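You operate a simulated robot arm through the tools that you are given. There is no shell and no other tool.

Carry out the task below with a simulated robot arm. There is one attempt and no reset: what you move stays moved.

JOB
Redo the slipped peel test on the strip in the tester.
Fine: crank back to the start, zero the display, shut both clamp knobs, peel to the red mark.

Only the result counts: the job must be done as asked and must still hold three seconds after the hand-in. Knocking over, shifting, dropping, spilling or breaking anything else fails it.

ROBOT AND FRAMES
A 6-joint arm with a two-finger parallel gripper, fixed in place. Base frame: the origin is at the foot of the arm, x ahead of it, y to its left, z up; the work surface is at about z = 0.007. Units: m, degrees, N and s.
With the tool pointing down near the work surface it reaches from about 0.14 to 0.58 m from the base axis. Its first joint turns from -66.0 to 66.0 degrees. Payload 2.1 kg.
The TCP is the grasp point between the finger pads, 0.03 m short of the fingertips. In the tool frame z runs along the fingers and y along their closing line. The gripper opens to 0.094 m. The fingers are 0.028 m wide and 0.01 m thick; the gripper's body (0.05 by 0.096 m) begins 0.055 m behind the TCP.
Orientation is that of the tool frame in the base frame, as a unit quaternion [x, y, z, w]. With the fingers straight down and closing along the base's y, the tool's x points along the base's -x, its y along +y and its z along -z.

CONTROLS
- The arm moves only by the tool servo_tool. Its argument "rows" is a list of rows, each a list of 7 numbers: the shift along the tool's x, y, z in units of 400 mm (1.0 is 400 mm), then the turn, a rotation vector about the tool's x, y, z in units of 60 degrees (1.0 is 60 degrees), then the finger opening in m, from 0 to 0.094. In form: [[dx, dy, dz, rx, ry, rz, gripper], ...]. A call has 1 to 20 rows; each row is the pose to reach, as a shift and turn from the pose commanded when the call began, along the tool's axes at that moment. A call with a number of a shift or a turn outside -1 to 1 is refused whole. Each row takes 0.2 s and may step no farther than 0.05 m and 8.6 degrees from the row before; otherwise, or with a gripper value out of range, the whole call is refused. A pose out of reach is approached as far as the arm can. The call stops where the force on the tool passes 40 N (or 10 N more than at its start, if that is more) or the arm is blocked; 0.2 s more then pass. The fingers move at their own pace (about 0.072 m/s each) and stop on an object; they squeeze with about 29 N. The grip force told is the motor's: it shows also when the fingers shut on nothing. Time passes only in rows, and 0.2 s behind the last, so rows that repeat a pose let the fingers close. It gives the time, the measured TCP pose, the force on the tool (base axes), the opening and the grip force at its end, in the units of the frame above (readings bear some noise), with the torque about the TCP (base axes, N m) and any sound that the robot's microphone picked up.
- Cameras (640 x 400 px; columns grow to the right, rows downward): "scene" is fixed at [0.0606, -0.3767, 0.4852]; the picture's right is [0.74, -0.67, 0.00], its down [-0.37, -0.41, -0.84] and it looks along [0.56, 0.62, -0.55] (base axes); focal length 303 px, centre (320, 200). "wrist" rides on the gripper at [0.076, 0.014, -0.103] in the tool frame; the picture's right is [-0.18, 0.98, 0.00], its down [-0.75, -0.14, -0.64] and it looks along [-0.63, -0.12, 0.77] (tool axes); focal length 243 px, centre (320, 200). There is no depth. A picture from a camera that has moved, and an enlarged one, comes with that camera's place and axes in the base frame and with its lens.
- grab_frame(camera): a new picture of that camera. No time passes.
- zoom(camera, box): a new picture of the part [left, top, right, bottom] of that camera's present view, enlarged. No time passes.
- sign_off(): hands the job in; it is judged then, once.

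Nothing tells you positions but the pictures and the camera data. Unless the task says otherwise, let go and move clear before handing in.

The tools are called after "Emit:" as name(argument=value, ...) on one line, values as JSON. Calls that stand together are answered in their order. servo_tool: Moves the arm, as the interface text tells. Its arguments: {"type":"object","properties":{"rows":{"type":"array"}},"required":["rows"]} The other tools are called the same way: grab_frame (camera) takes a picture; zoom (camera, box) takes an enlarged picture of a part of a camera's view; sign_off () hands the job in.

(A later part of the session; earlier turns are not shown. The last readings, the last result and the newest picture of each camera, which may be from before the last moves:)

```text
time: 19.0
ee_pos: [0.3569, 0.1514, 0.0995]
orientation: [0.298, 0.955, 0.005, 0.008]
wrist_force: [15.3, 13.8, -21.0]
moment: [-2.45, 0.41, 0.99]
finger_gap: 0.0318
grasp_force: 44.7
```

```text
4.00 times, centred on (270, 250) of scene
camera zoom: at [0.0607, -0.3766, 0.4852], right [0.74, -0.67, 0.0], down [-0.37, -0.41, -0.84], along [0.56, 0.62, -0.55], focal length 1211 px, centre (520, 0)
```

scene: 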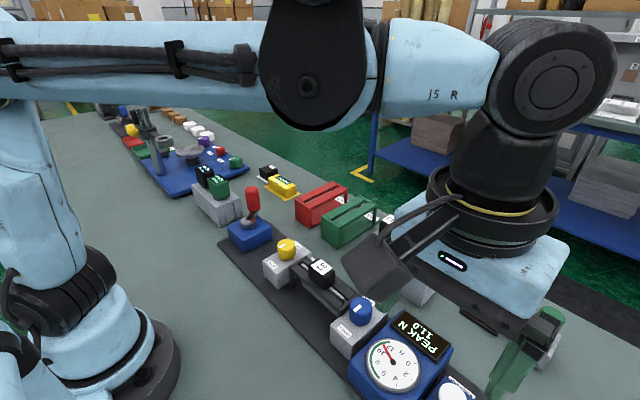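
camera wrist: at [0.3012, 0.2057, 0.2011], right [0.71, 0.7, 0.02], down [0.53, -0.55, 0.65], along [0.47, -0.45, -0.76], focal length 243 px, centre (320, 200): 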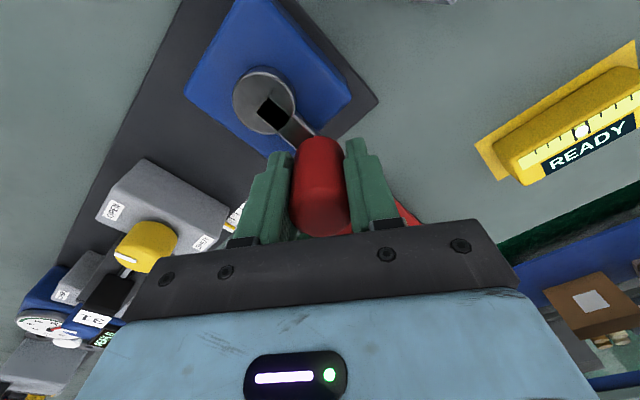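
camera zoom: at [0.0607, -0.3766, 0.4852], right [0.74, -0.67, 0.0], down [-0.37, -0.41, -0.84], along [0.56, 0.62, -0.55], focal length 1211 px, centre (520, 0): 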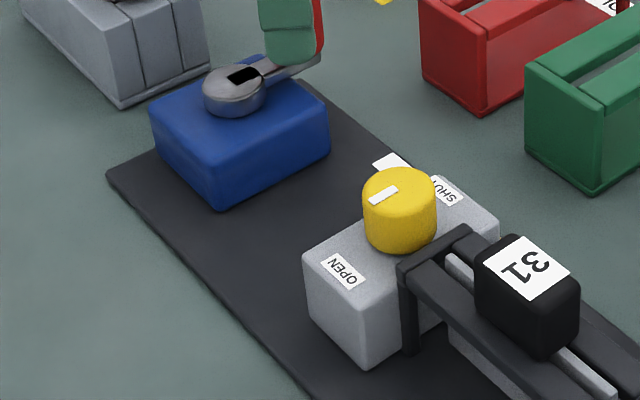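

The crank has essentially stopped and torque is building, which points to the end stop at the start. I'll release, lift clear, and check the scale from straight ahead.

Emit:
servo_tool(rows=[[0, 0, 0, 0, 0, 0, 0.035], [0, 0, 0, 0, 0, 0, 0.05], [0, 0, 0, 0, 0, 0, 0.065], [0, 0, 0, 0, 0, 0, 0.065], [0, 0, -0.05, 0, 0, 0, 0.065], [0, 0, -0.12, 0, 0, 0, 0.065], [0, 0, -0.2, 0, 0, 0, 0.065], [0, 0, -0.3, 0, 0, 0, 0.065]])

Emit:
grab_frame(camera="wrist")

Emit:
zoom(camera="scene", box=[200, 160, 340, 280])

```text
time: 20.8
ee_pos: [0.3539, 0.1507, 0.2189]
orientation: [0.298, 0.954, 0.003, 0.006]
wrist_force: [0.0, -0.4, -0.9]
moment: [0.01, 0.02, 0.01]
finger_gap: 0.0649
grasp_force: 0.2
```

```text
taken
camera wrist: at [0.2986, 0.2049, 0.3211], right [0.71, 0.7, 0.01], down [0.53, -0.55, 0.65], along [0.46, -0.45, -0.76], focal length 243 px, centre (320, 200)
```

wrist: 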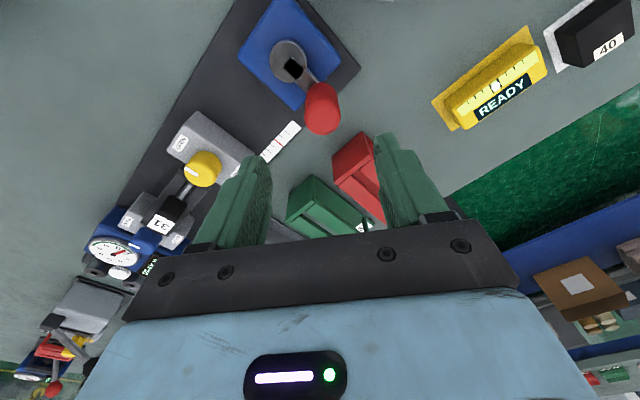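

```text
3.33 times, centred on (270, 220) of scene
camera zoom: at [0.0606, -0.3767, 0.4852], right [0.74, -0.67, 0.0], down [-0.37, -0.41, -0.84], along [0.56, 0.62, -0.55], focal length 1009 px, centre (487, 133)
```

zoom: 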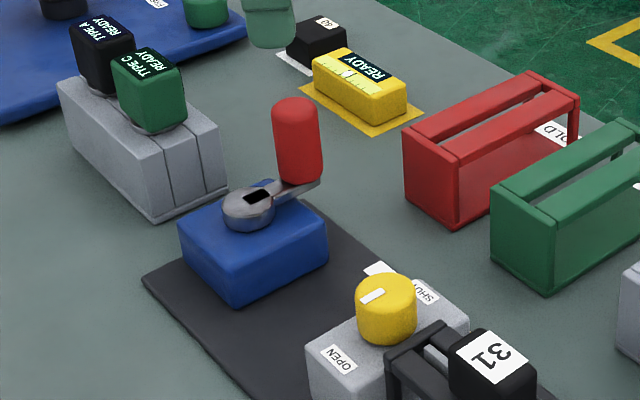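

Everything is upright and the crank is released. I'll return to zero yaw over the scale for a straight reading.

Emit:
servo_tool(rows=[[-0.0558, -0.0611, -0.0305, 0, 0, -0.116, 0.065], [-0.1116, -0.1222, -0.061, 0, 0, -0.231, 0.065], [-0.1674, -0.1833, -0.0915, 0, 0, -0.347, 0.065], [-0.2232, -0.2444, -0.122, 0, 0, -0.462, 0.065], [-0.279, -0.3055, -0.1525, 0, 0, -0.578, 0.065], [-0.279, -0.3055, -0.1525, 0, 0, -0.578, 0.065]])

Emit:
grab_frame(camera="wrist")

Emit:
zoom(camera="wrist", box=[290, 30, 410, 105])

Emit:
zoom(camera="wrist", box=[100, 0, 420, 200])

```text
time: 22.2
ee_pos: [0.3767, -0.0158, 0.2824]
orientation: [0.0, 1.0, 0.002, 0.007]
wrist_force: [0.0, -0.2, -0.1]
moment: [-0.03, -0.03, -0.02]
finger_gap: 0.0651
grasp_force: 0.0
```

```text
taken
camera wrist: at [0.2982, -0.0019, 0.3824], right [0.18, 0.98, 0.01], down [0.74, -0.14, 0.65], along [0.64, -0.12, -0.76], focal length 243 px, centre (320, 200)
```

wrist: 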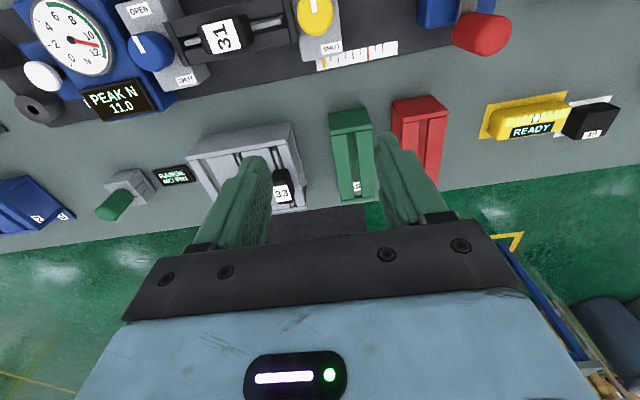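

```text
5.33 times, centred on (350, 68) of wrist
camera zoom: at [0.2982, -0.0019, 0.3824], right [0.18, 0.98, 0.01], down [0.74, -0.14, 0.65], along [0.64, -0.12, -0.76], focal length 1294 px, centre (160, 907)
```

zoom: 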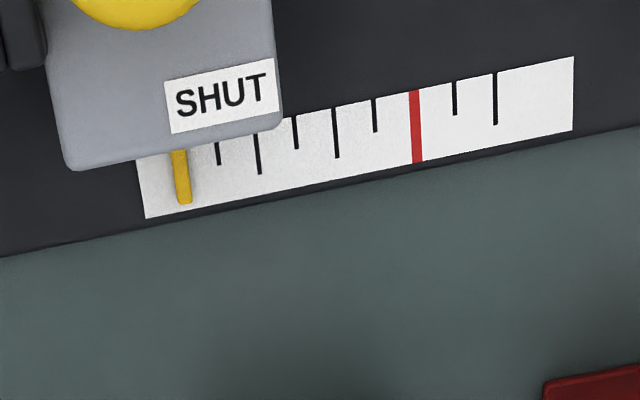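

```text
2.00 times, centred on (260, 100) of wrist
camera zoom: at [0.2982, -0.0019, 0.3824], right [0.18, 0.98, 0.01], down [0.74, -0.14, 0.65], along [0.64, -0.12, -0.76], focal length 485 px, centre (440, 400)
```

zoom: 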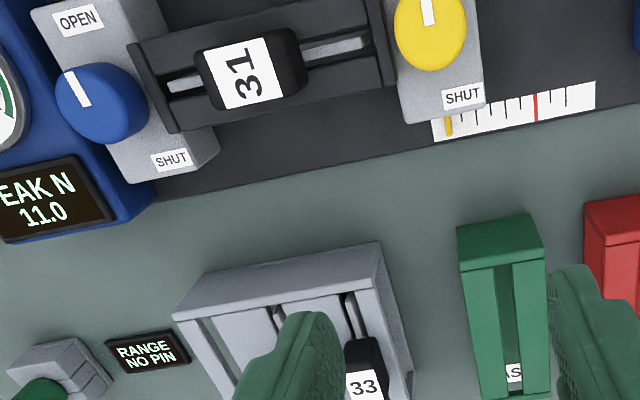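

The pointer now sits exactly on the first tick: start position reached. Next is the ZERO button, which I place at about (0.3125, -0.350, top z about 0.055); I'll move above it with closed fingers and check.

Emit:
servo_tool(rows=[[0.018, -0.093, 0.034, 0.0004, 0.0015, 0, 0.03], [0.037, -0.186, 0.068, 0.0008, 0.003, 0, 0.0], [0.055, -0.279, 0.101, 0.0012, 0.0045, 0, 0.0], [0.073, -0.371, 0.135, 0.0017, 0.006, 0, 0.0], [0.092, -0.464, 0.169, 0.0022, 0.0075, 0, 0.0], [0.11, -0.557, 0.203, 0.0027, 0.009, 0, 0.0], [0.128, -0.65, 0.236, 0.0031, 0.0105, 0, 0.0], [0.147, -0.743, 0.27, 0.0035, 0.012, 0, 0.0], [0.165, -0.8355, 0.304, 0.004, 0.0133, 0, 0.0], [0.165, -0.8355, 0.304, 0.004, 0.0133, 0, 0.0]])

Emit:
grab_frame(camera="wrist")

Emit:
zoom(camera="scene", box=[340, 260, 540, 400])

```text
time: 24.4
ee_pos: [0.3147, -0.3492, 0.1595]
orientation: [0.0, 1.0, -0.001, 0.0]
wrist_force: [0.3, -0.5, -0.2]
moment: [-0.01, -0.02, 0.0]
finger_gap: 0.0
grasp_force: 29.0
```

```text
taken
camera wrist: at [0.237, -0.3338, 0.2607], right [0.18, 0.98, 0.0], down [0.75, -0.14, 0.64], along [0.63, -0.12, -0.77], focal length 243 px, centre (320, 200)
```

wrist: 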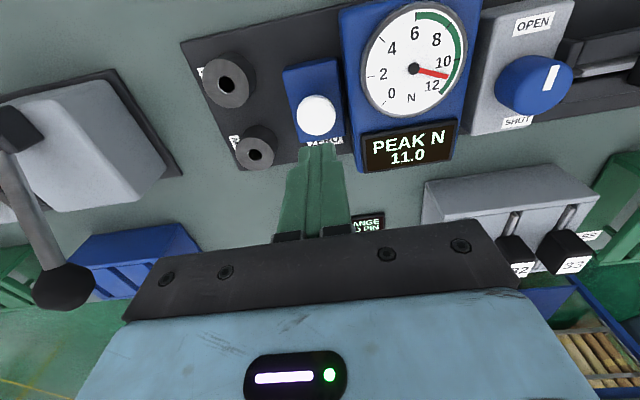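

```text
2.86 times, centred on (440, 330) of scene
camera zoom: at [0.0606, -0.3767, 0.4852], right [0.74, -0.68, 0.0], down [-0.37, -0.41, -0.84], along [0.56, 0.62, -0.55], focal length 865 px, centre (-23, -171)
```

zoom: 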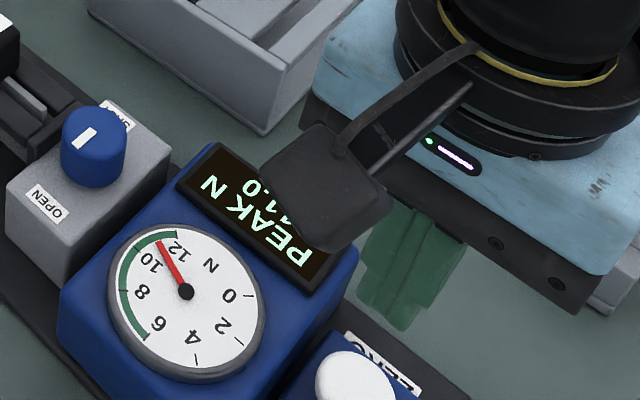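

The button appears at (0.311, -0.350), right under the fingertips. I'll press down slowly, force-limited, and then check the display.

Emit:
servo_tool(rows=[[0.004, -0.001, 0.06, 0, 0, 0, 0], [0.0075, -0.002, 0.12, 0, 0, 0, 0], [0.0075, -0.002, 0.165, 0, 0, 0, 0], [0.0075, -0.002, 0.17, 0, 0, 0, 0], [0.0075, -0.002, 0.175, 0, 0, 0, 0], [0.0075, -0.002, 0.18, 0, 0, 0, 0], [0.0075, -0.002, 0.185, 0, 0, 0, 0]])

Emit:
grab_frame(camera="wrist")

Emit:
zoom(camera="scene", box=[340, 260, 540, 400])

```text
time: 26.0
ee_pos: [0.311, -0.3479, 0.0834]
orientation: [0.0, 1.0, -0.001, 0.001]
wrist_force: [0.8, -0.5, 1.8]
moment: [-0.02, 0.0, 0.02]
finger_gap: 0.0
grasp_force: 28.9
```

```text
taken
camera wrist: at [0.2336, -0.3343, 0.1848], right [0.18, 0.98, 0.0], down [0.75, -0.14, 0.64], along [0.63, -0.12, -0.77], focal length 243 px, centre (320, 200)
```

wrist: 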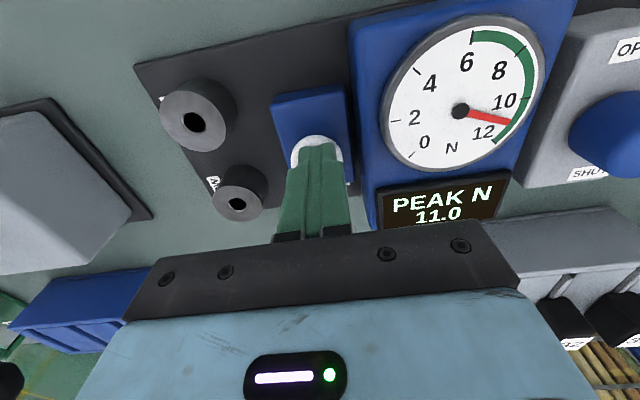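

```text
2.86 times, centred on (440, 330) of scene
camera zoom: at [0.0606, -0.3767, 0.4852], right [0.74, -0.67, 0.0], down [-0.37, -0.41, -0.84], along [0.56, 0.62, -0.55], focal length 865 px, centre (-23, -171)
```

zoom: 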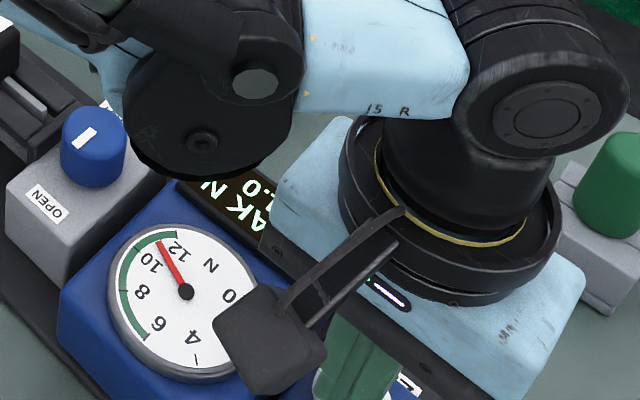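

Contact is just beginning (about 2 N). I'll press further in 1 mm steps.

Emit:
servo_tool(rows=[[0, 0, 0.0025, 0, 0, 0, 0], [0, 0, 0.005, 0, 0, 0, 0], [0, 0, 0.0075, 0, 0, 0, 0], [0, 0, 0.01, 0, 0, 0, 0]])

Emit:
zoom(camera="wrist", box=[260, 0, 580, 240])

```text
time: 27.0
ee_pos: [0.3095, -0.3496, 0.0795]
orientation: [0.0, 1.0, -0.001, 0.001]
wrist_force: [2.4, 0.5, 4.0]
moment: [-0.01, -0.01, -0.01]
finger_gap: 0.0
grasp_force: 28.8
heard: click
```

```text
1.67 times, centred on (420, 120) of wrist
camera zoom: at [0.2333, -0.334, 0.181], right [0.18, 0.98, 0.0], down [0.75, -0.14, 0.64], along [0.63, -0.12, -0.77], focal length 404 px, centre (153, 333)
```

zoom: 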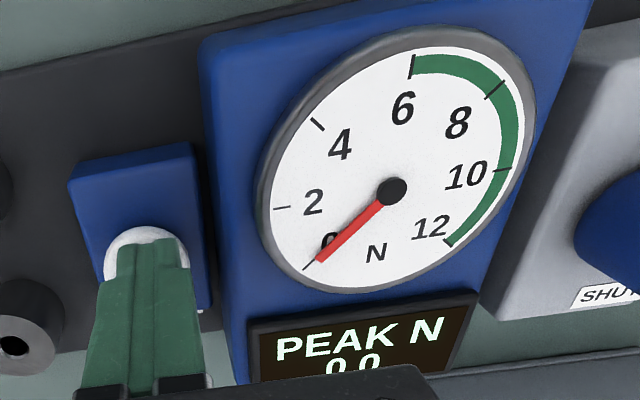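

A click was heard and the display now reads PEAK N 0.0 with the needle at 0. I'll lift off and go look at the blue clamp knob closely.

Emit:
servo_tool(rows=[[0, 0, -0.08, 0, 0, 0, 0], [0, 0, -0.18, 0, 0, 0, 0], [0, 0, -0.3, 0, 0, 0, 0], [0.031, 0.1, -0.3, 0, 0, 0, 0.03], [0.062, 0.2, -0.3, 0, 0, 0, 0.06], [0.094, 0.3, -0.3, 0, 0, 0, 0.06], [0.125, 0.4, -0.3, 0, 0, 0, 0.06], [0.125, 0.4, -0.3, 0, 0, 0, 0.06]])

Emit:
grab_frame(camera="wrist")

Emit:
zoom(camera="wrist", box=[240, 60, 440, 200])

Emit:
zoom(camera="scene", box=[300, 260, 460, 380])

```text
time: 28.8
ee_pos: [0.2594, -0.1885, 0.1989]
orientation: [0.0, 1.0, 0.0, 0.0]
wrist_force: [-0.2, 0.0, -0.6]
moment: [0.0, 0.0, -0.03]
finger_gap: 0.06
grasp_force: 0.1
```

```text
taken
camera wrist: at [0.1824, -0.1738, 0.3009], right [0.19, 0.98, 0.0], down [0.75, -0.14, 0.64], along [0.63, -0.12, -0.77], focal length 243 px, centre (320, 200)
```

wrist: 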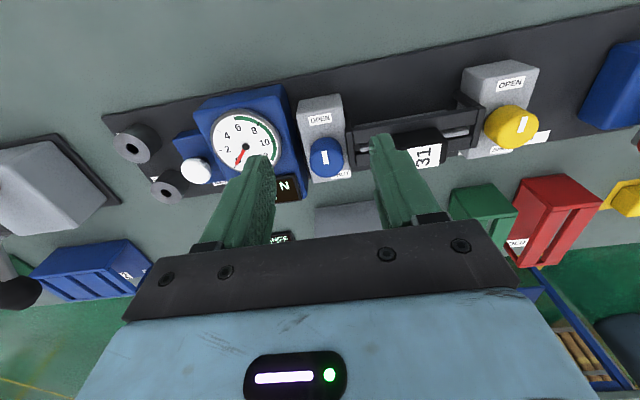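

```text
2.86 times, centred on (340, 130) of wrist
camera zoom: at [0.1824, -0.1738, 0.3009], right [0.19, 0.98, 0.0], down [0.75, -0.14, 0.64], along [0.63, -0.12, -0.77], focal length 693 px, centre (263, 400)
```

zoom: 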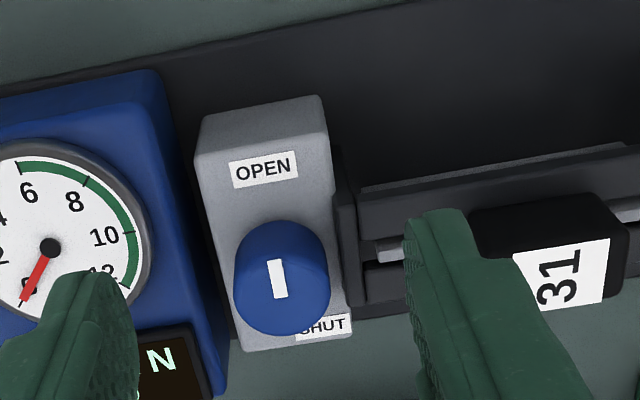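

```text
3.33 times, centred on (380, 320) of scene
camera zoom: at [0.0606, -0.3767, 0.4852], right [0.74, -0.67, 0.0], down [-0.37, -0.41, -0.84], along [0.56, 0.62, -0.55], focal length 1009 px, centre (120, -200)
```

zoom: 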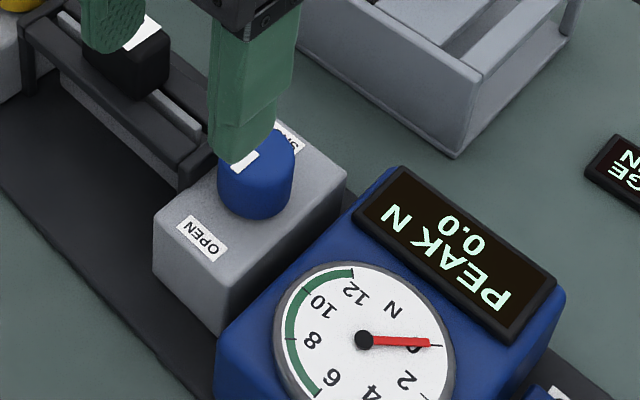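

Display reads 0.0 from the scene too. The blue knob is at about (0.313, -0.1905) with its top at about z = 0.083; before gripping I'll check the heights of the strip holder's end plate and the gauge next to it.

Emit:
zoom(camera="scene", box=[330, 270, 400, 340])

Emit:
zoom(camera="wrist", box=[290, 80, 400, 190])

```text
5.71 times, centred on (365, 305) of scene
camera zoom: at [0.0606, -0.3767, 0.4852], right [0.74, -0.67, 0.0], down [-0.37, -0.41, -0.84], along [0.56, 0.62, -0.55], focal length 1730 px, centre (63, -400)
```

zoom: 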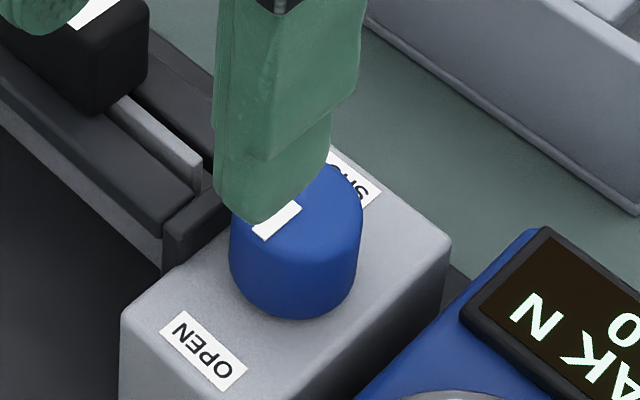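

```text
3.64 times, centred on (345, 135) of wrist
camera zoom: at [0.1824, -0.1738, 0.3009], right [0.19, 0.98, 0.0], down [0.75, -0.14, 0.64], along [0.63, -0.12, -0.77], focal length 882 px, centre (229, 436)
```

zoom: 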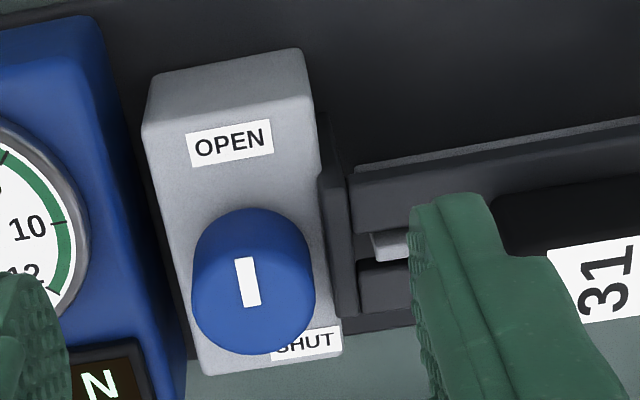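

The holder's end plate tops out at about z = 0.07, about 22 mm from the knob axis, so I'll keep the fingertips at about 0.071 while gripping the knob. I'll move above it and pre-rotate the tool counter-clockwise 60° to leave room for a clockwise turn.

Emit:
servo_tool(rows=[[-0.017, 0, 0.012, 0, 0, -0.125, 0.06], [-0.034, -0.001, 0.024, 0, 0, -0.25, 0.06], [-0.05, -0.002, 0.037, 0, 0, -0.375, 0.06], [-0.067, -0.003, 0.049, 0, 0, -0.5, 0.06], [-0.084, -0.003, 0.061, 0, 0, -0.625, 0.06], [-0.1, -0.004, 0.073, 0, 0, -0.75, 0.06], [-0.117, -0.004, 0.085, 0, 0, -0.875, 0.06], [-0.134, -0.005, 0.0975, 0, 0, -1.0, 0.06], [-0.134, -0.005, 0.0975, 0, 0, -1.0, 0.06]])

Emit:
grab_frame(camera="wrist")

Emit:
zoom(camera="scene", box=[260, 200, 460, 350])

```text
time: 30.8
ee_pos: [0.315, -0.1903, 0.1595]
orientation: [-0.501, 0.865, -0.001, 0.001]
wrist_force: [-0.6, 0.3, 0.0]
moment: [0.0, -0.01, 0.0]
finger_gap: 0.0598
grasp_force: 0.0
```

```text
taken
camera wrist: at [0.2629, -0.249, 0.2617], right [-0.76, 0.65, 0.0], down [0.5, 0.58, 0.64], along [0.42, 0.49, -0.77], focal length 243 px, centre (320, 200)
```

wrist: 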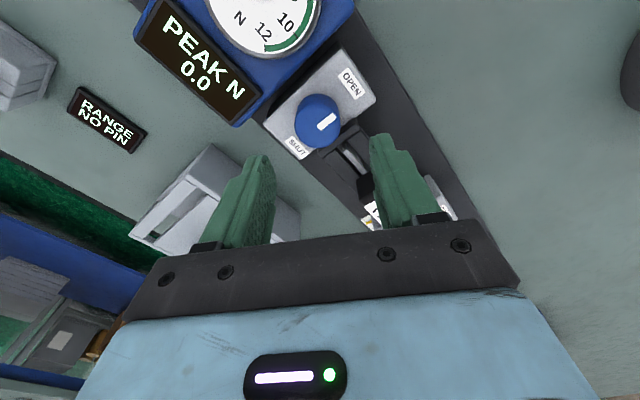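

```text
2.67 times, centred on (360, 275) of scene
camera zoom: at [0.0606, -0.3767, 0.4852], right [0.74, -0.67, 0.0], down [-0.37, -0.41, -0.84], along [0.56, 0.62, -0.55], focal length 807 px, centre (213, 0)
```

zoom: 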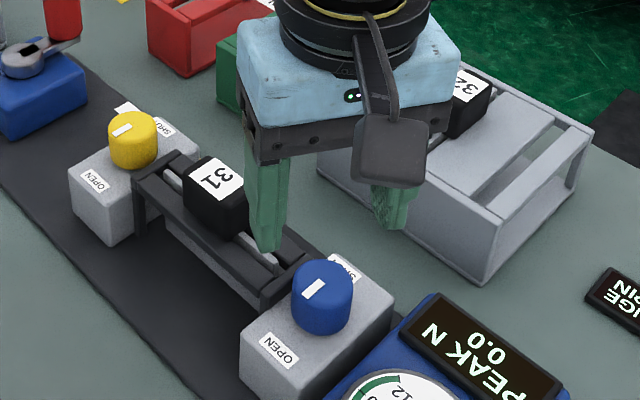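

The knob is centred at about (0.3128, -0.191). I'll descend to TCP z of about 0.102 with the fingers straddling the knob, then close.

Emit:
servo_tool(rows=[[0.002, 0.001, 0.04, 0, 0, 0, 0.06], [0.004, 0.003, 0.08, 0, 0, 0, 0.06], [0.0047, 0.0036, 0.12, 0, 0, 0, 0.06], [0.0047, 0.0036, 0.144, 0, 0, 0, 0.06], [0.0047, 0.0036, 0.144, 0, 0, 0, 0.06]])

Emit:
grab_frame(camera="wrist")

Emit:
zoom(camera="scene", box=[280, 220, 440, 350])

```text
time: 32.0
ee_pos: [0.3129, -0.1911, 0.1024]
orientation: [-0.5, 0.866, -0.001, 0.001]
wrist_force: [-0.8, 0.5, 0.1]
moment: [0.01, -0.04, 0.03]
finger_gap: 0.0598
grasp_force: 0.1
```

```text
taken
camera wrist: at [0.2613, -0.2502, 0.2047], right [-0.76, 0.65, 0.0], down [0.5, 0.58, 0.64], along [0.42, 0.49, -0.77], focal length 243 px, centre (320, 200)
```

wrist: 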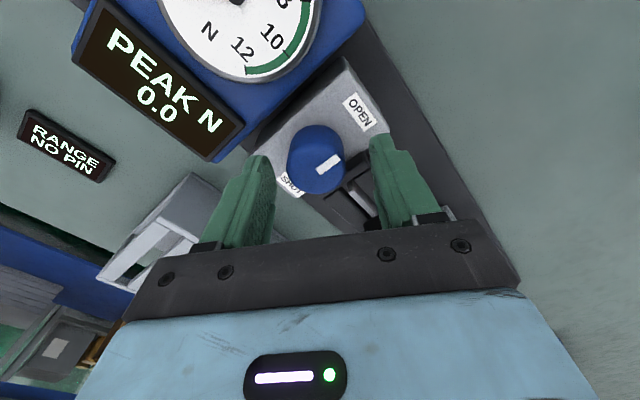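

```text
3.08 times, centred on (360, 285) of scene
camera zoom: at [0.0606, -0.3767, 0.4852], right [0.74, -0.67, 0.0], down [-0.37, -0.41, -0.84], along [0.56, 0.62, -0.55], focal length 932 px, centre (197, -62)
```

zoom: 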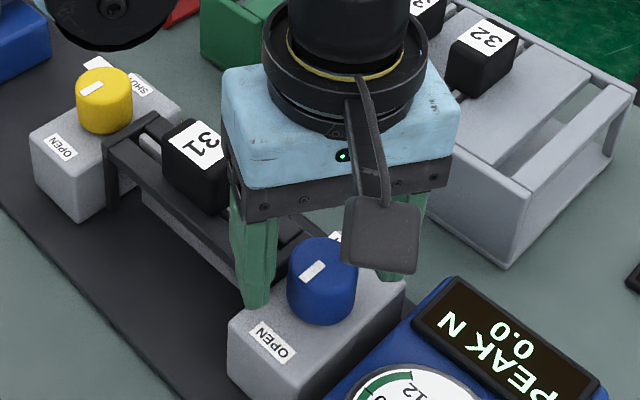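

Alignment is good. I'll close on the knob.

Emit:
servo_tool(rows=[[0, 0, 0, 0, 0, 0, 0.045], [0, 0, 0, 0, 0, 0, 0.03], [0, 0, 0, 0, 0, 0, 0.02], [0, 0, 0, 0, 0, 0, 0.02], [0, 0, 0, 0, 0, 0, 0.02]])

Emit:
grab_frame(camera="wrist")

```text
time: 33.2
ee_pos: [0.3144, -0.1932, 0.1031]
orientation: [-0.499, 0.866, -0.005, 0.002]
wrist_force: [1.9, -0.3, -3.2]
moment: [0.28, 0.34, -0.06]
finger_gap: 0.0353
grasp_force: 44.8
stopped in row 5: the force on the tool passed its limit at 40 N (the readings are from after the stop); the commanded pose is now the measured one
```

```text
taken
camera wrist: at [0.2625, -0.2508, 0.2046], right [-0.76, 0.65, -0.01], down [0.49, 0.59, 0.64], along [0.43, 0.48, -0.77], focal length 243 px, centre (320, 200)
```

wrist: 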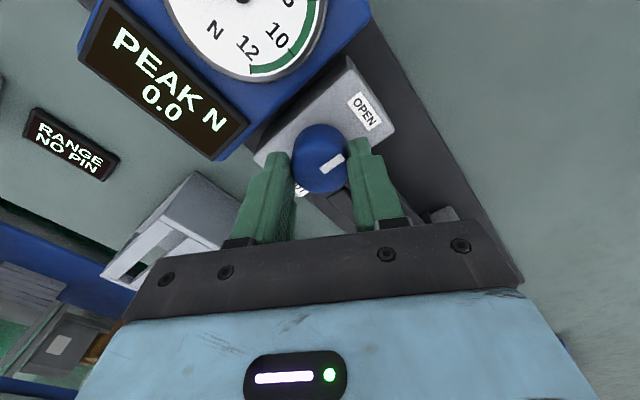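

The knob is gripped (35 mm). Now I'll try turning clockwise 15°, checking the torque.

Emit:
servo_tool(rows=[[0, 0, 0, 0, 0, 0.05, 0.02], [0, 0, 0, 0, 0, 0.1, 0.02], [0, 0, 0, 0, 0, 0.15, 0.02], [0, 0, 0, 0, 0, 0.2, 0.02], [0, 0, 0, 0, 0, 0.25, 0.02]])

Emit:
grab_frame(camera="wrist")

Emit:
zoom(camera="scene", box=[280, 220, 440, 350])

```text
time: 34.4
ee_pos: [0.3148, -0.1937, 0.1024]
orientation: [-0.382, 0.924, -0.003, 0.003]
wrist_force: [-5.6, -0.4, 18.0]
moment: [-0.16, 0.15, 0.0]
finger_gap: 0.0354
grasp_force: 45.3
```

```text
taken
camera wrist: at [0.2489, -0.2355, 0.2045], right [-0.56, 0.83, -0.01], down [0.63, 0.44, 0.64], along [0.54, 0.36, -0.76], focal length 243 px, centre (320, 200)
```

wrist: 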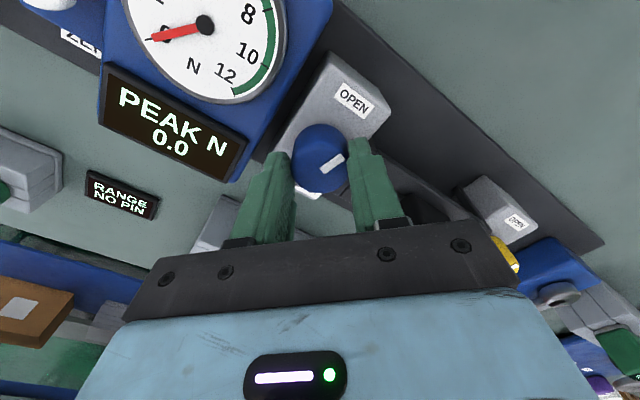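

```text
3.08 times, centred on (360, 285) of scene
camera zoom: at [0.0605, -0.3766, 0.4853], right [0.74, -0.67, 0.0], down [-0.37, -0.41, -0.84], along [0.56, 0.62, -0.55], focal length 932 px, centre (197, -62)
```

zoom: 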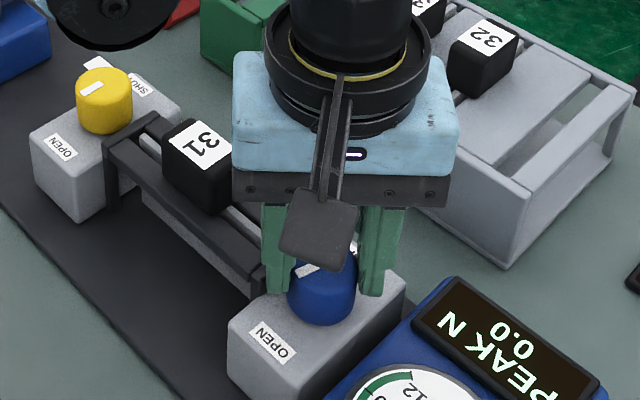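

The knob turns clockwise with the gripper (the mark stayed fixed relative to the fingers) at low torque. There's some upward force, so I'll raise a hair and continue another 55°.

Emit:
servo_tool(rows=[[0, 0, -0.001, 0, 0, 0.08, 0.02], [0, 0, -0.002, 0, 0, 0.16, 0.02], [0, 0, -0.002, 0, 0, 0.24, 0.02], [0, 0, -0.002, 0, 0, 0.32, 0.02], [0, 0, -0.002, 0, 0, 0.4, 0.02], [0, 0, -0.002, 0, 0, 0.48, 0.02]])

Emit:
grab_frame(camera="wrist")

```text
time: 35.1
ee_pos: [0.313, -0.1919, 0.1034]
orientation: [-0.292, 0.956, -0.003, 0.002]
wrist_force: [1.4, -1.4, -5.8]
moment: [0.29, 0.31, 0.01]
finger_gap: 0.0353
grasp_force: 45.4
stopped in row 3: the force on the tool passed its limit at 42 N (the readings are from after the stop); the commanded pose is now the measured one
```

```text
taken
camera wrist: at [0.2416, -0.2224, 0.2044], right [-0.4, 0.92, -0.01], down [0.7, 0.31, 0.65], along [0.6, 0.25, -0.76], focal length 243 px, centre (320, 200)
```

wrist: 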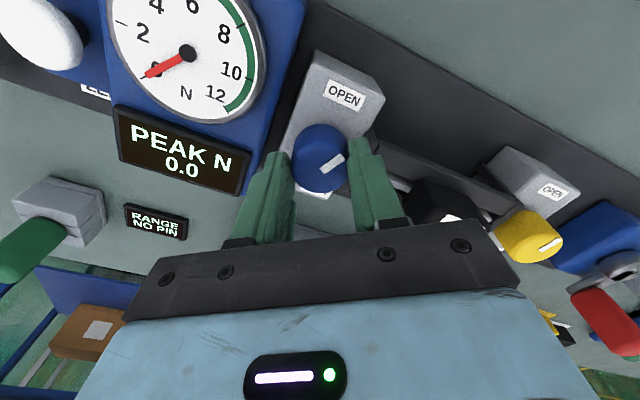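

The small arm drift between grips tells me the knob axis is about 4 mm from my TCP, at about (0.3165, -0.190). I'll open slightly, re-centre, regrip and continue.

Emit:
servo_tool(rows=[[0, 0, 0, 0, 0, 0, 0.045], [0, 0, 0, 0, 0, 0, 0.05], [-0.005, 0, 0.001, 0, 0, 0, 0.05], [-0.0105, 0, 0.002, 0, 0, 0, 0.05], [-0.0105, 0, 0.002, 0, 0, 0, 0.05]])

Emit:
grab_frame(camera="wrist")

```text
time: 36.3
ee_pos: [0.3184, -0.191, 0.1026]
orientation: [-0.292, 0.956, -0.004, 0.003]
wrist_force: [-0.7, -0.6, 0.1]
moment: [-0.01, 0.01, 0.03]
finger_gap: 0.0501
grasp_force: 0.1
```

```text
taken
camera wrist: at [0.2458, -0.2202, 0.2039], right [-0.4, 0.92, -0.01], down [0.7, 0.31, 0.65], along [0.6, 0.25, -0.76], focal length 243 px, centre (320, 200)
```

wrist: 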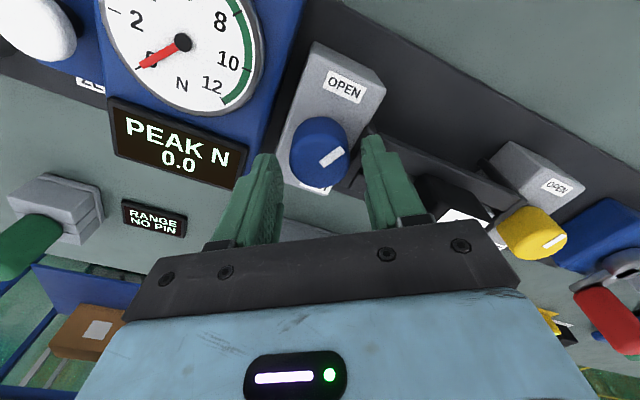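

Checking against the camera-frame poses (less noisy than the TCP readout), the knob axis is actually at about (0.3132, -0.191). The load came from a finger touching the holder's end plate, so I'll move back, raise about 3.5 mm, and regrip.

Emit:
servo_tool(rows=[[0, 0, -0.005, 0, 0, 0, 0.05], [0.004, 0.0007, -0.009, 0, 0, 0, 0.05], [0.0093, 0.0015, -0.009, 0, 0, 0, 0.05], [0.0093, 0.0015, -0.009, 0, 0, 0, 0.04], [0.0093, 0.0015, -0.009, 0, 0, 0, 0.03], [0.0093, 0.0015, -0.009, 0, 0, 0, 0.02], [0.0093, 0.0015, -0.009, 0, 0, 0, 0.02]])

Emit:
grab_frame(camera="wrist")

Emit:
zoom(camera="scene", box=[290, 230, 430, 340])

```text
time: 37.9
ee_pos: [0.3143, -0.1923, 0.1058]
orientation: [-0.292, 0.956, -0.004, 0.003]
wrist_force: [7.3, -9.1, -3.0]
moment: [-0.09, -0.2, -0.01]
finger_gap: 0.0354
grasp_force: 45.0
```

```text
taken
camera wrist: at [0.2422, -0.2216, 0.2073], right [-0.4, 0.92, -0.01], down [0.7, 0.31, 0.65], along [0.6, 0.25, -0.76], focal length 243 px, centre (320, 200)
```

wrist: 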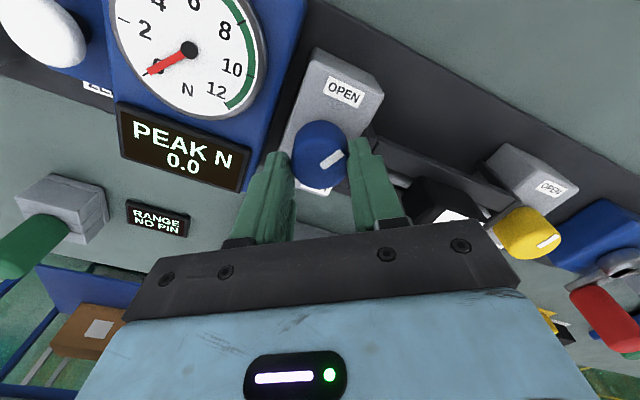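

```text
3.64 times, centred on (360, 285) of scene
camera zoom: at [0.0606, -0.3767, 0.4852], right [0.74, -0.67, 0.0], down [-0.37, -0.41, -0.84], along [0.56, 0.62, -0.55], focal length 1101 px, centre (174, -109)
```

zoom: 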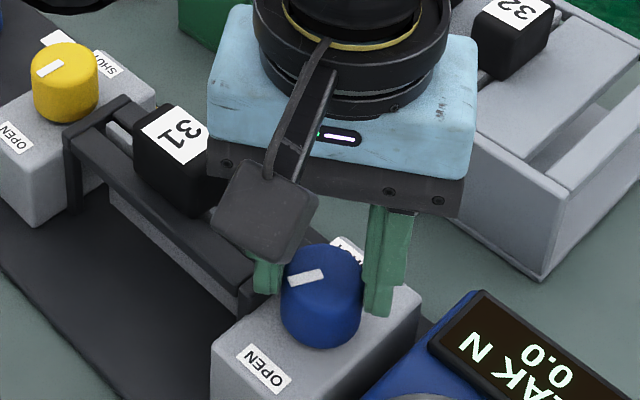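

Good grip with a small sideways force; I'll correct about 0.8 mm and continue turning clockwise.

Emit:
servo_tool(rows=[[0, -0.001, 0, 0, 0, 0.05, 0.02], [0, -0.002, 0, 0, 0, 0.12, 0.02], [0, -0.002, 0, 0, 0, 0.2, 0.02], [0, -0.002, 0, 0, 0, 0.28, 0.02], [0, -0.002, 0, 0, 0, 0.36, 0.02], [0, -0.002, 0, 0, 0, 0.44, 0.02], [0, -0.002, 0, 0, 0, 0.5, 0.02]])

Emit:
grab_frame(camera="wrist")

```text
time: 39.5
ee_pos: [0.3148, -0.1922, 0.1061]
orientation: [-0.032, 0.999, -0.002, 0.004]
wrist_force: [10.0, 5.9, 8.6]
moment: [-0.23, -0.15, -0.02]
finger_gap: 0.0351
grasp_force: 45.3
```

```text
taken
camera wrist: at [0.2364, -0.1823, 0.207], right [0.12, 0.99, 0.0], down [0.76, -0.09, 0.65], along [0.64, -0.08, -0.76], focal length 243 px, centre (320, 200)
```

wrist: 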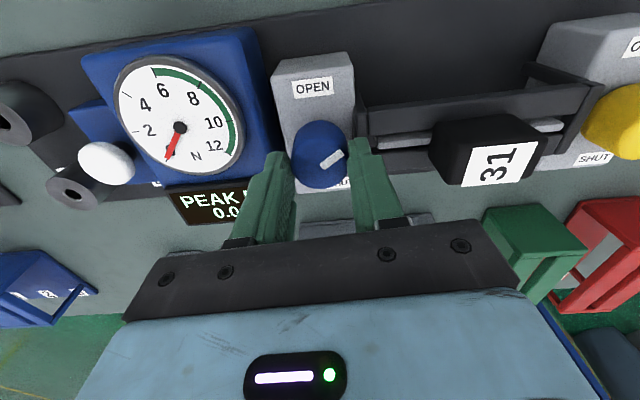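

It's turning well: the mark now points toward the strip side. Continuing clockwise another 55°.

Emit:
servo_tool(rows=[[-0.001, 0, 0, 0, 0, 0.08, 0.02], [-0.001, 0, 0, 0, 0, 0.17, 0.02], [-0.001, 0, 0, 0, 0, 0.26, 0.02], [-0.001, 0, 0, 0, 0, 0.35, 0.02], [-0.001, 0, 0, 0, 0, 0.44, 0.02], [-0.001, 0, 0, 0, 0, 0.53, 0.02], [-0.001, 0, 0, 0, 0, 0.62, 0.02], [-0.001, 0, 0, 0, 0, 0.71, 0.02], [-0.001, 0, 0, 0, 0, 0.8, 0.02], [-0.001, 0, 0, 0, 0, 0.89, 0.02]])

Emit:
grab_frame(camera="wrist")

Emit:
zoom(camera="scene", box=[290, 230, 430, 340])

```text
time: 41.7
ee_pos: [0.314, -0.1921, 0.1062]
orientation: [0.42, 0.908, 0.0, 0.004]
wrist_force: [2.7, 16.1, 25.3]
moment: [0.4, 0.52, -0.01]
finger_gap: 0.0353
grasp_force: 45.0
```

```text
taken
camera wrist: at [0.275, -0.1241, 0.2071], right [0.87, 0.5, 0.01], down [0.38, -0.66, 0.65], along [0.33, -0.56, -0.76], focal length 243 px, centre (320, 200)
```

wrist: 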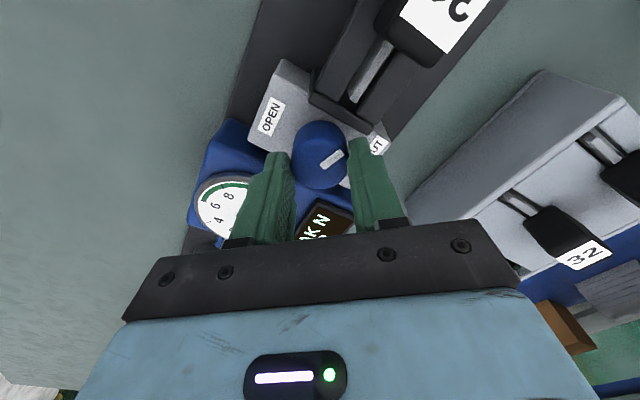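

```text
3.64 times, centred on (360, 285) of scene
camera zoom: at [0.0605, -0.3766, 0.4853], right [0.74, -0.67, 0.0], down [-0.37, -0.41, -0.84], along [0.56, 0.62, -0.55], focal length 1101 px, centre (174, -109)
```

zoom: 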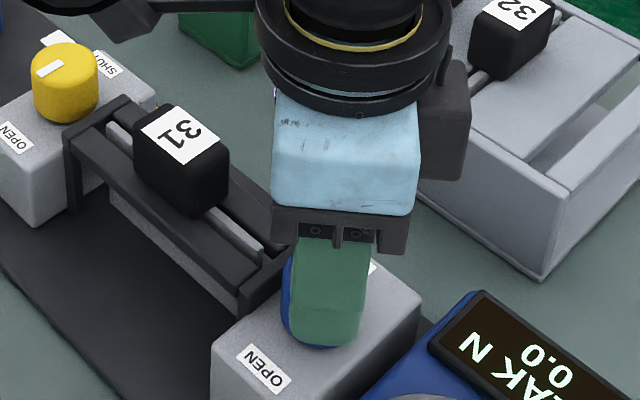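

About 110° done and 70° to go to SHUT. I'll relieve the residual force slightly and continue clockwise.

Emit:
servo_tool(rows=[[0.0015, 0.0013, -0.002, 0, 0, 0.05, 0.02], [0.0015, 0.0013, -0.002, 0, 0, 0.13, 0.02], [0.0015, 0.0013, -0.002, 0, 0, 0.21, 0.02], [0.0015, 0.0013, -0.002, 0, 0, 0.29, 0.02], [0.0015, 0.0013, -0.002, 0, 0, 0.37, 0.02], [0.0015, 0.0013, -0.002, 0, 0, 0.45, 0.02], [0.0015, 0.0013, -0.002, 0, 0, 0.5, 0.02]])

Emit:
grab_frame(camera="wrist")

```text
time: 43.3
ee_pos: [0.3151, -0.1935, 0.1086]
orientation: [0.639, 0.769, 0.0, 0.005]
wrist_force: [6.8, 6.5, -2.9]
moment: [-0.27, 0.13, 1.2]
finger_gap: 0.0356
grasp_force: 45.4
```

```text
taken
camera wrist: at [0.3136, -0.114, 0.2085], right [1.0, 0.0, 0.01], down [-0.01, -0.76, 0.65], along [0.01, -0.65, -0.76], focal length 243 px, centre (320, 200)
```

wrist: 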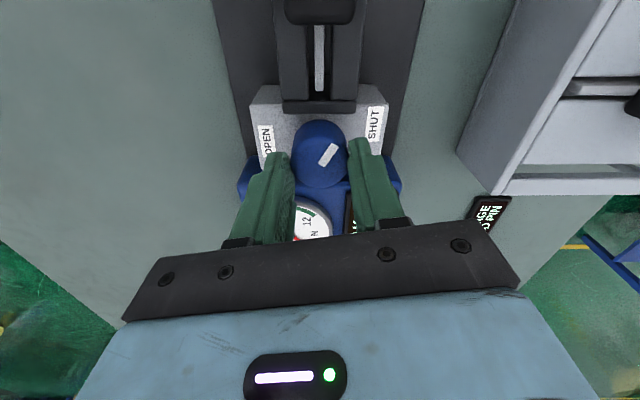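

Torque jumped to 1.2 N·m and the knob stopped following: the mark now points toward the SHUT label's corner, so this looks like its end stop. I'll release, lift and check.

Emit:
servo_tool(rows=[[0, 0, 0, 0, 0, 0, 0.035], [0, 0, 0, 0, 0, 0, 0.05], [0, 0, 0, 0, 0, 0, 0.06], [0, 0, -0.05, 0, 0, 0, 0.06], [0, 0, -0.12, 0, 0, -0.1, 0.06], [0, 0, -0.2, 0, 0, -0.2, 0.06], [0, 0, -0.25, 0, 0, -0.3, 0.06]])

Emit:
grab_frame(camera="wrist")

Emit:
zoom(camera="wrist", box=[220, 40, 420, 180])

Emit:
zoom(camera="scene", box=[290, 230, 430, 340])

```text
time: 44.9
ee_pos: [0.3154, -0.1896, 0.2089]
orientation: [0.511, 0.86, -0.001, 0.006]
wrist_force: [-0.5, 0.4, 0.4]
moment: [0.01, 0.01, 0.03]
finger_gap: 0.0601
grasp_force: 0.2
```

```text
taken
camera wrist: at [0.2897, -0.1161, 0.3092], right [0.95, 0.31, 0.01], down [0.23, -0.73, 0.65], along [0.2, -0.61, -0.76], focal length 243 px, centre (320, 200)
```

wrist: 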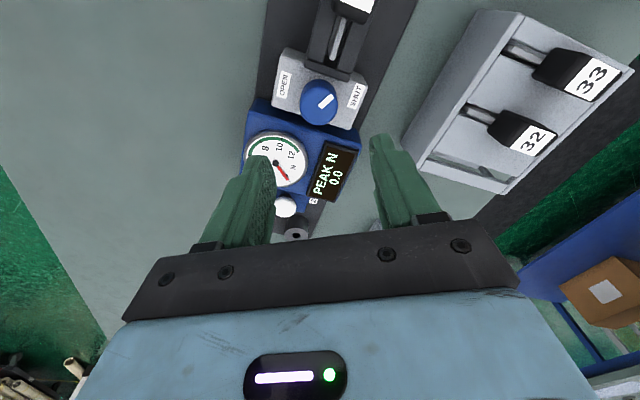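

```text
2.86 times, centred on (320, 110) of wrist
camera zoom: at [0.2897, -0.1161, 0.3092], right [0.95, 0.31, 0.01], down [0.23, -0.73, 0.65], along [0.2, -0.61, -0.76], focal length 693 px, centre (320, 457)
```

zoom: 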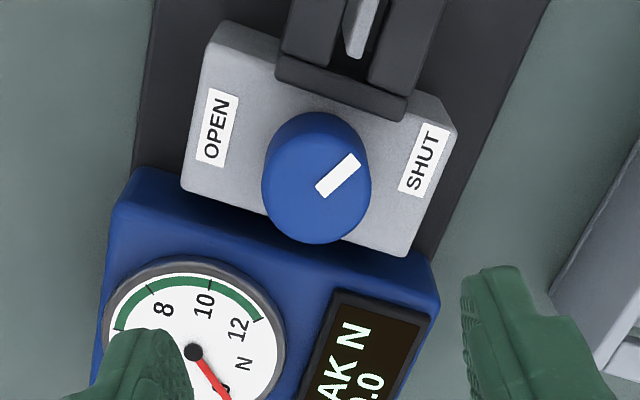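

```text
3.64 times, centred on (360, 285) of scene
camera zoom: at [0.0606, -0.3767, 0.4852], right [0.74, -0.67, 0.0], down [-0.37, -0.41, -0.84], along [0.56, 0.62, -0.55], focal length 1101 px, centre (174, -109)
```

zoom: 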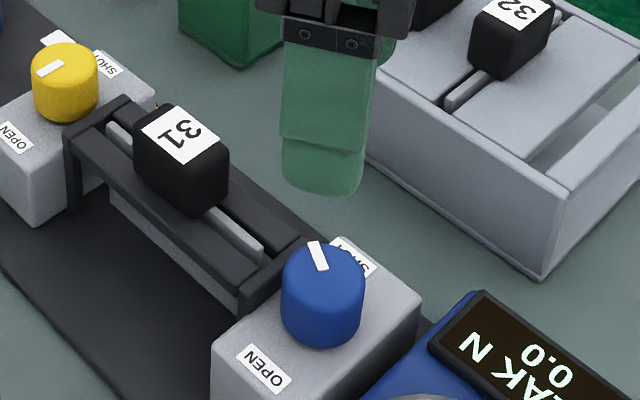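

The mark now sits about 115° clockwise from OPEN, not yet clearly lined up with SHUT, and I'm unsure whether that was the stop or just slip at the knob's top edge. I'll regrip lower (fingers along x, clear of the end plate) and test further clockwise.

Emit:
servo_tool(rows=[[0, 0, 0.05, 0.001, 0.003, 0.06, 0.05], [0.001, 0, 0.11, 0.002, 0.006, 0.12, 0.05], [0.002, 0, 0.17, 0.003, 0.009, 0.18, 0.05], [0.003, 0, 0.23, 0.004, 0.011, 0.225, 0.05], [0.0032, 0, 0.26, 0.004, 0.011, 0.225, 0.05], [0.0032, 0, 0.27, 0.004, 0.011, 0.225, 0.05]])

Emit:
grab_frame(camera="wrist")

Emit:
zoom(camera="scene", box=[290, 230, 430, 340])

```text
time: 46.3
ee_pos: [0.3154, -0.1896, 0.0989]
orientation: [0.608, 0.794, 0.002, -0.001]
wrist_force: [0.4, 0.0, 1.5]
moment: [0.0, 0.06, -0.01]
finger_gap: 0.0501
grasp_force: 0.0
```

```text
taken
camera wrist: at [0.3089, -0.1125, 0.2006], right [1.0, 0.08, 0.0], down [0.06, -0.77, 0.64], along [0.05, -0.64, -0.77], focal length 243 px, centre (320, 200)
```

wrist: 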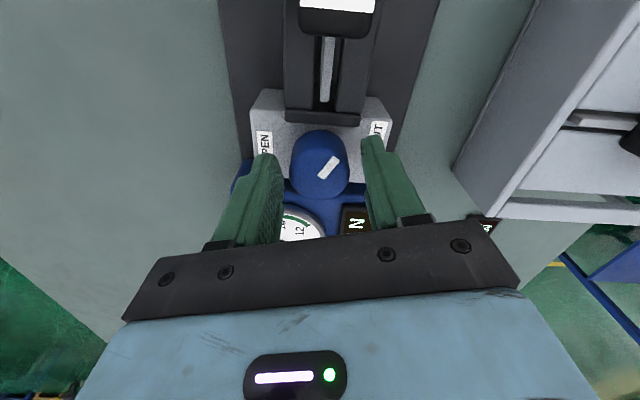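

```text
3.64 times, centred on (360, 285) of scene
camera zoom: at [0.0606, -0.3767, 0.4852], right [0.74, -0.67, 0.0], down [-0.37, -0.41, -0.84], along [0.56, 0.62, -0.55], focal length 1101 px, centre (174, -109)
```

zoom: 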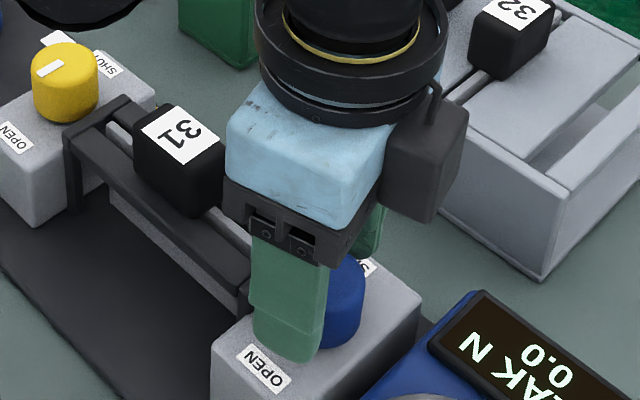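

Fingers are clear at the lower height. Closing, then turning clockwise in small steps.

Emit:
servo_tool(rows=[[-0.003, -0.0025, 0, 0, 0, 0, 0.05], [-0.003, -0.0025, 0, 0, 0, 0, 0.04], [-0.003, -0.0025, 0, 0, 0, 0, 0.03], [-0.003, -0.0025, 0, 0, 0, 0, 0.02], [-0.003, -0.0025, 0, 0, 0, 0, 0.02]])

Emit:
grab_frame(camera="wrist")

```text
time: 47.5
ee_pos: [0.3146, -0.1913, 0.0996]
orientation: [0.608, 0.794, 0.002, -0.001]
wrist_force: [5.6, -0.3, -4.8]
moment: [-0.09, 0.33, -0.02]
finger_gap: 0.0356
grasp_force: 45.0
```

```text
taken
camera wrist: at [0.3083, -0.114, 0.2007], right [1.0, 0.08, 0.0], down [0.06, -0.77, 0.64], along [0.05, -0.64, -0.77], focal length 243 px, centre (320, 200)
```

wrist: 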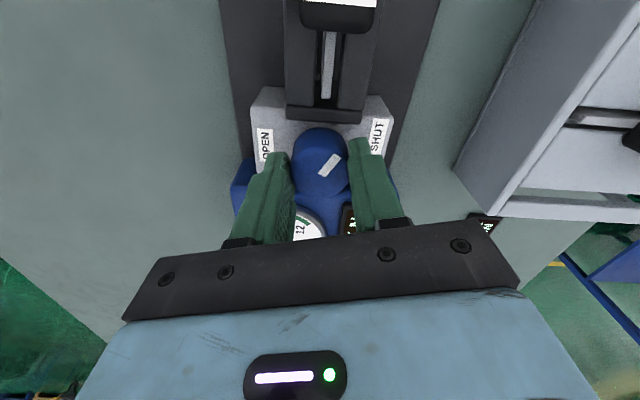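

Emit:
servo_tool(rows=[[0, 0, 0, 0, 0, 0.04, 0.02], [0, 0, 0, 0, 0, 0.08, 0.02], [0, 0, 0, 0, 0, 0.12, 0.02], [0, 0, 0, 0, 0, 0.16, 0.02]])

Emit:
grab_frame(camera="wrist")

Emit:
zoom(camera="wrist", box=[220, 60, 420, 200])

```text
time: 48.5
ee_pos: [0.3147, -0.1907, 0.0987]
orientation: [0.672, 0.741, 0.003, -0.001]
wrist_force: [13.8, 12.1, -8.8]
moment: [0.03, -0.08, 0.89]
finger_gap: 0.0355
grasp_force: 45.1
```

```text
taken
camera wrist: at [0.321, -0.1142, 0.201], right [1.0, -0.09, 0.0], down [-0.07, -0.77, 0.64], along [-0.06, -0.63, -0.77], focal length 243 px, centre (320, 200)
```

wrist: 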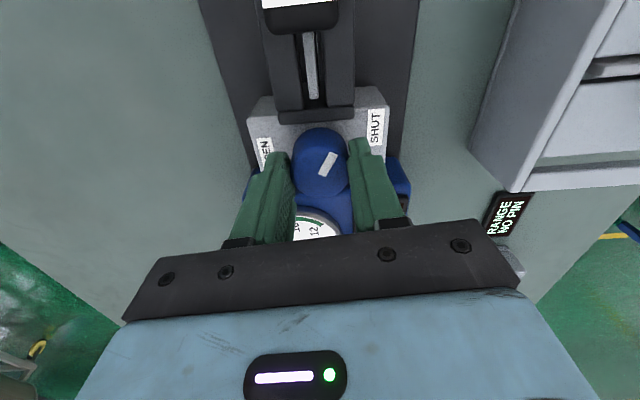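

```text
2.86 times, centred on (320, 130) of wrist
camera zoom: at [0.321, -0.1142, 0.201], right [1.0, -0.09, 0.0], down [-0.07, -0.77, 0.64], along [-0.06, -0.63, -0.77], focal length 693 px, centre (320, 400)
```

zoom: 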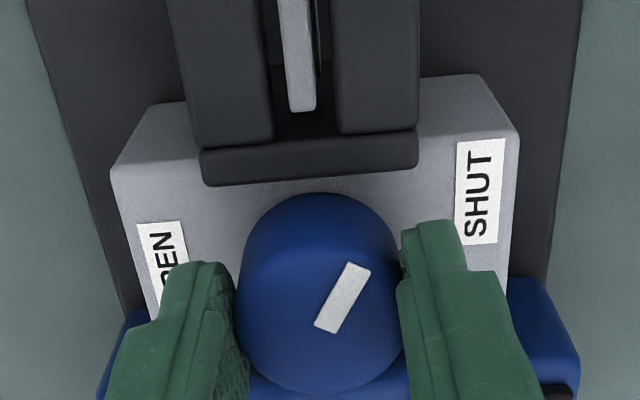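

The knob holds against 0.9 N·m without moving while the gripper slips, so this is its hard end of travel, on the SHUT side. I'll release, lift, and head to the yellow knob, unwinding the wrist on the way.

Emit:
servo_tool(rows=[[0, 0, 0, 0, 0, 0, 0.035], [0, 0, 0, 0, 0, 0, 0.05], [0, 0, 0, 0, 0, 0, 0.06], [0, 0, -0.05, 0, 0, 0, 0.06], [0, 0, -0.12, 0, 0, -0.12, 0.06], [0, 0, -0.2, 0, 0, -0.25, 0.06], [0, 0, -0.28, 0, 0, -0.375, 0.06], [0, 0, -0.28, 0, 0, -0.5, 0.06], [0, 0, -0.28, 0, 0, -0.625, 0.06], [0, 0, -0.28, 0, 0, -0.75, 0.06], [0, 0, -0.28, 0, 0, -0.875, 0.06], [0, 0, -0.28, 0, 0, -1.0, 0.06], [0, 0, -0.28, 0, 0, -1.0, 0.06]])

Emit:
grab_frame(camera="wrist")

Emit:
zoom(camera="scene", box=[230, 200, 430, 340])

```text
time: 51.3
ee_pos: [0.3135, -0.1919, 0.2105]
orientation: [0.212, 0.977, 0.001, 0.0]
wrist_force: [0.4, -0.6, 0.4]
moment: [-0.05, -0.03, 0.0]
finger_gap: 0.0602
grasp_force: 0.1
```

```text
taken
camera wrist: at [0.2499, -0.1482, 0.3125], right [0.57, 0.82, 0.0], down [0.63, -0.44, 0.64], along [0.53, -0.37, -0.77], focal length 243 px, centre (320, 200)
```

wrist: 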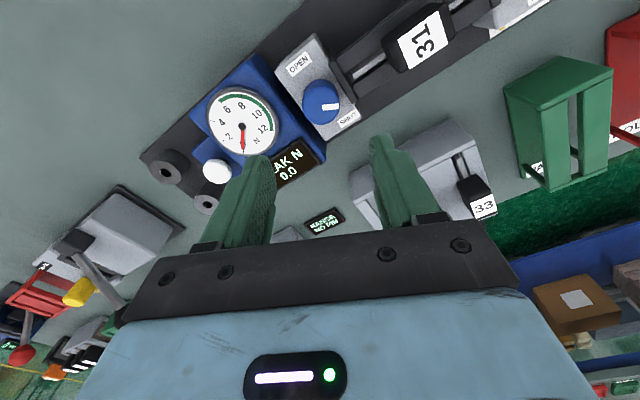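

```text
2.86 times, centred on (330, 270) of scene
camera zoom: at [0.0606, -0.3767, 0.4852], right [0.74, -0.67, 0.0], down [-0.37, -0.41, -0.84], along [0.56, 0.62, -0.55], focal length 865 px, centre (291, 0)
```

zoom: 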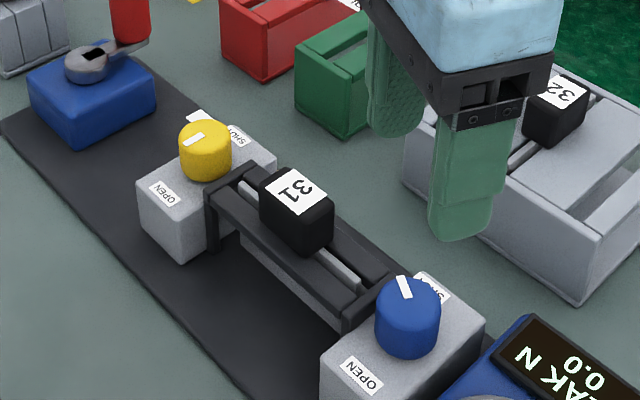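

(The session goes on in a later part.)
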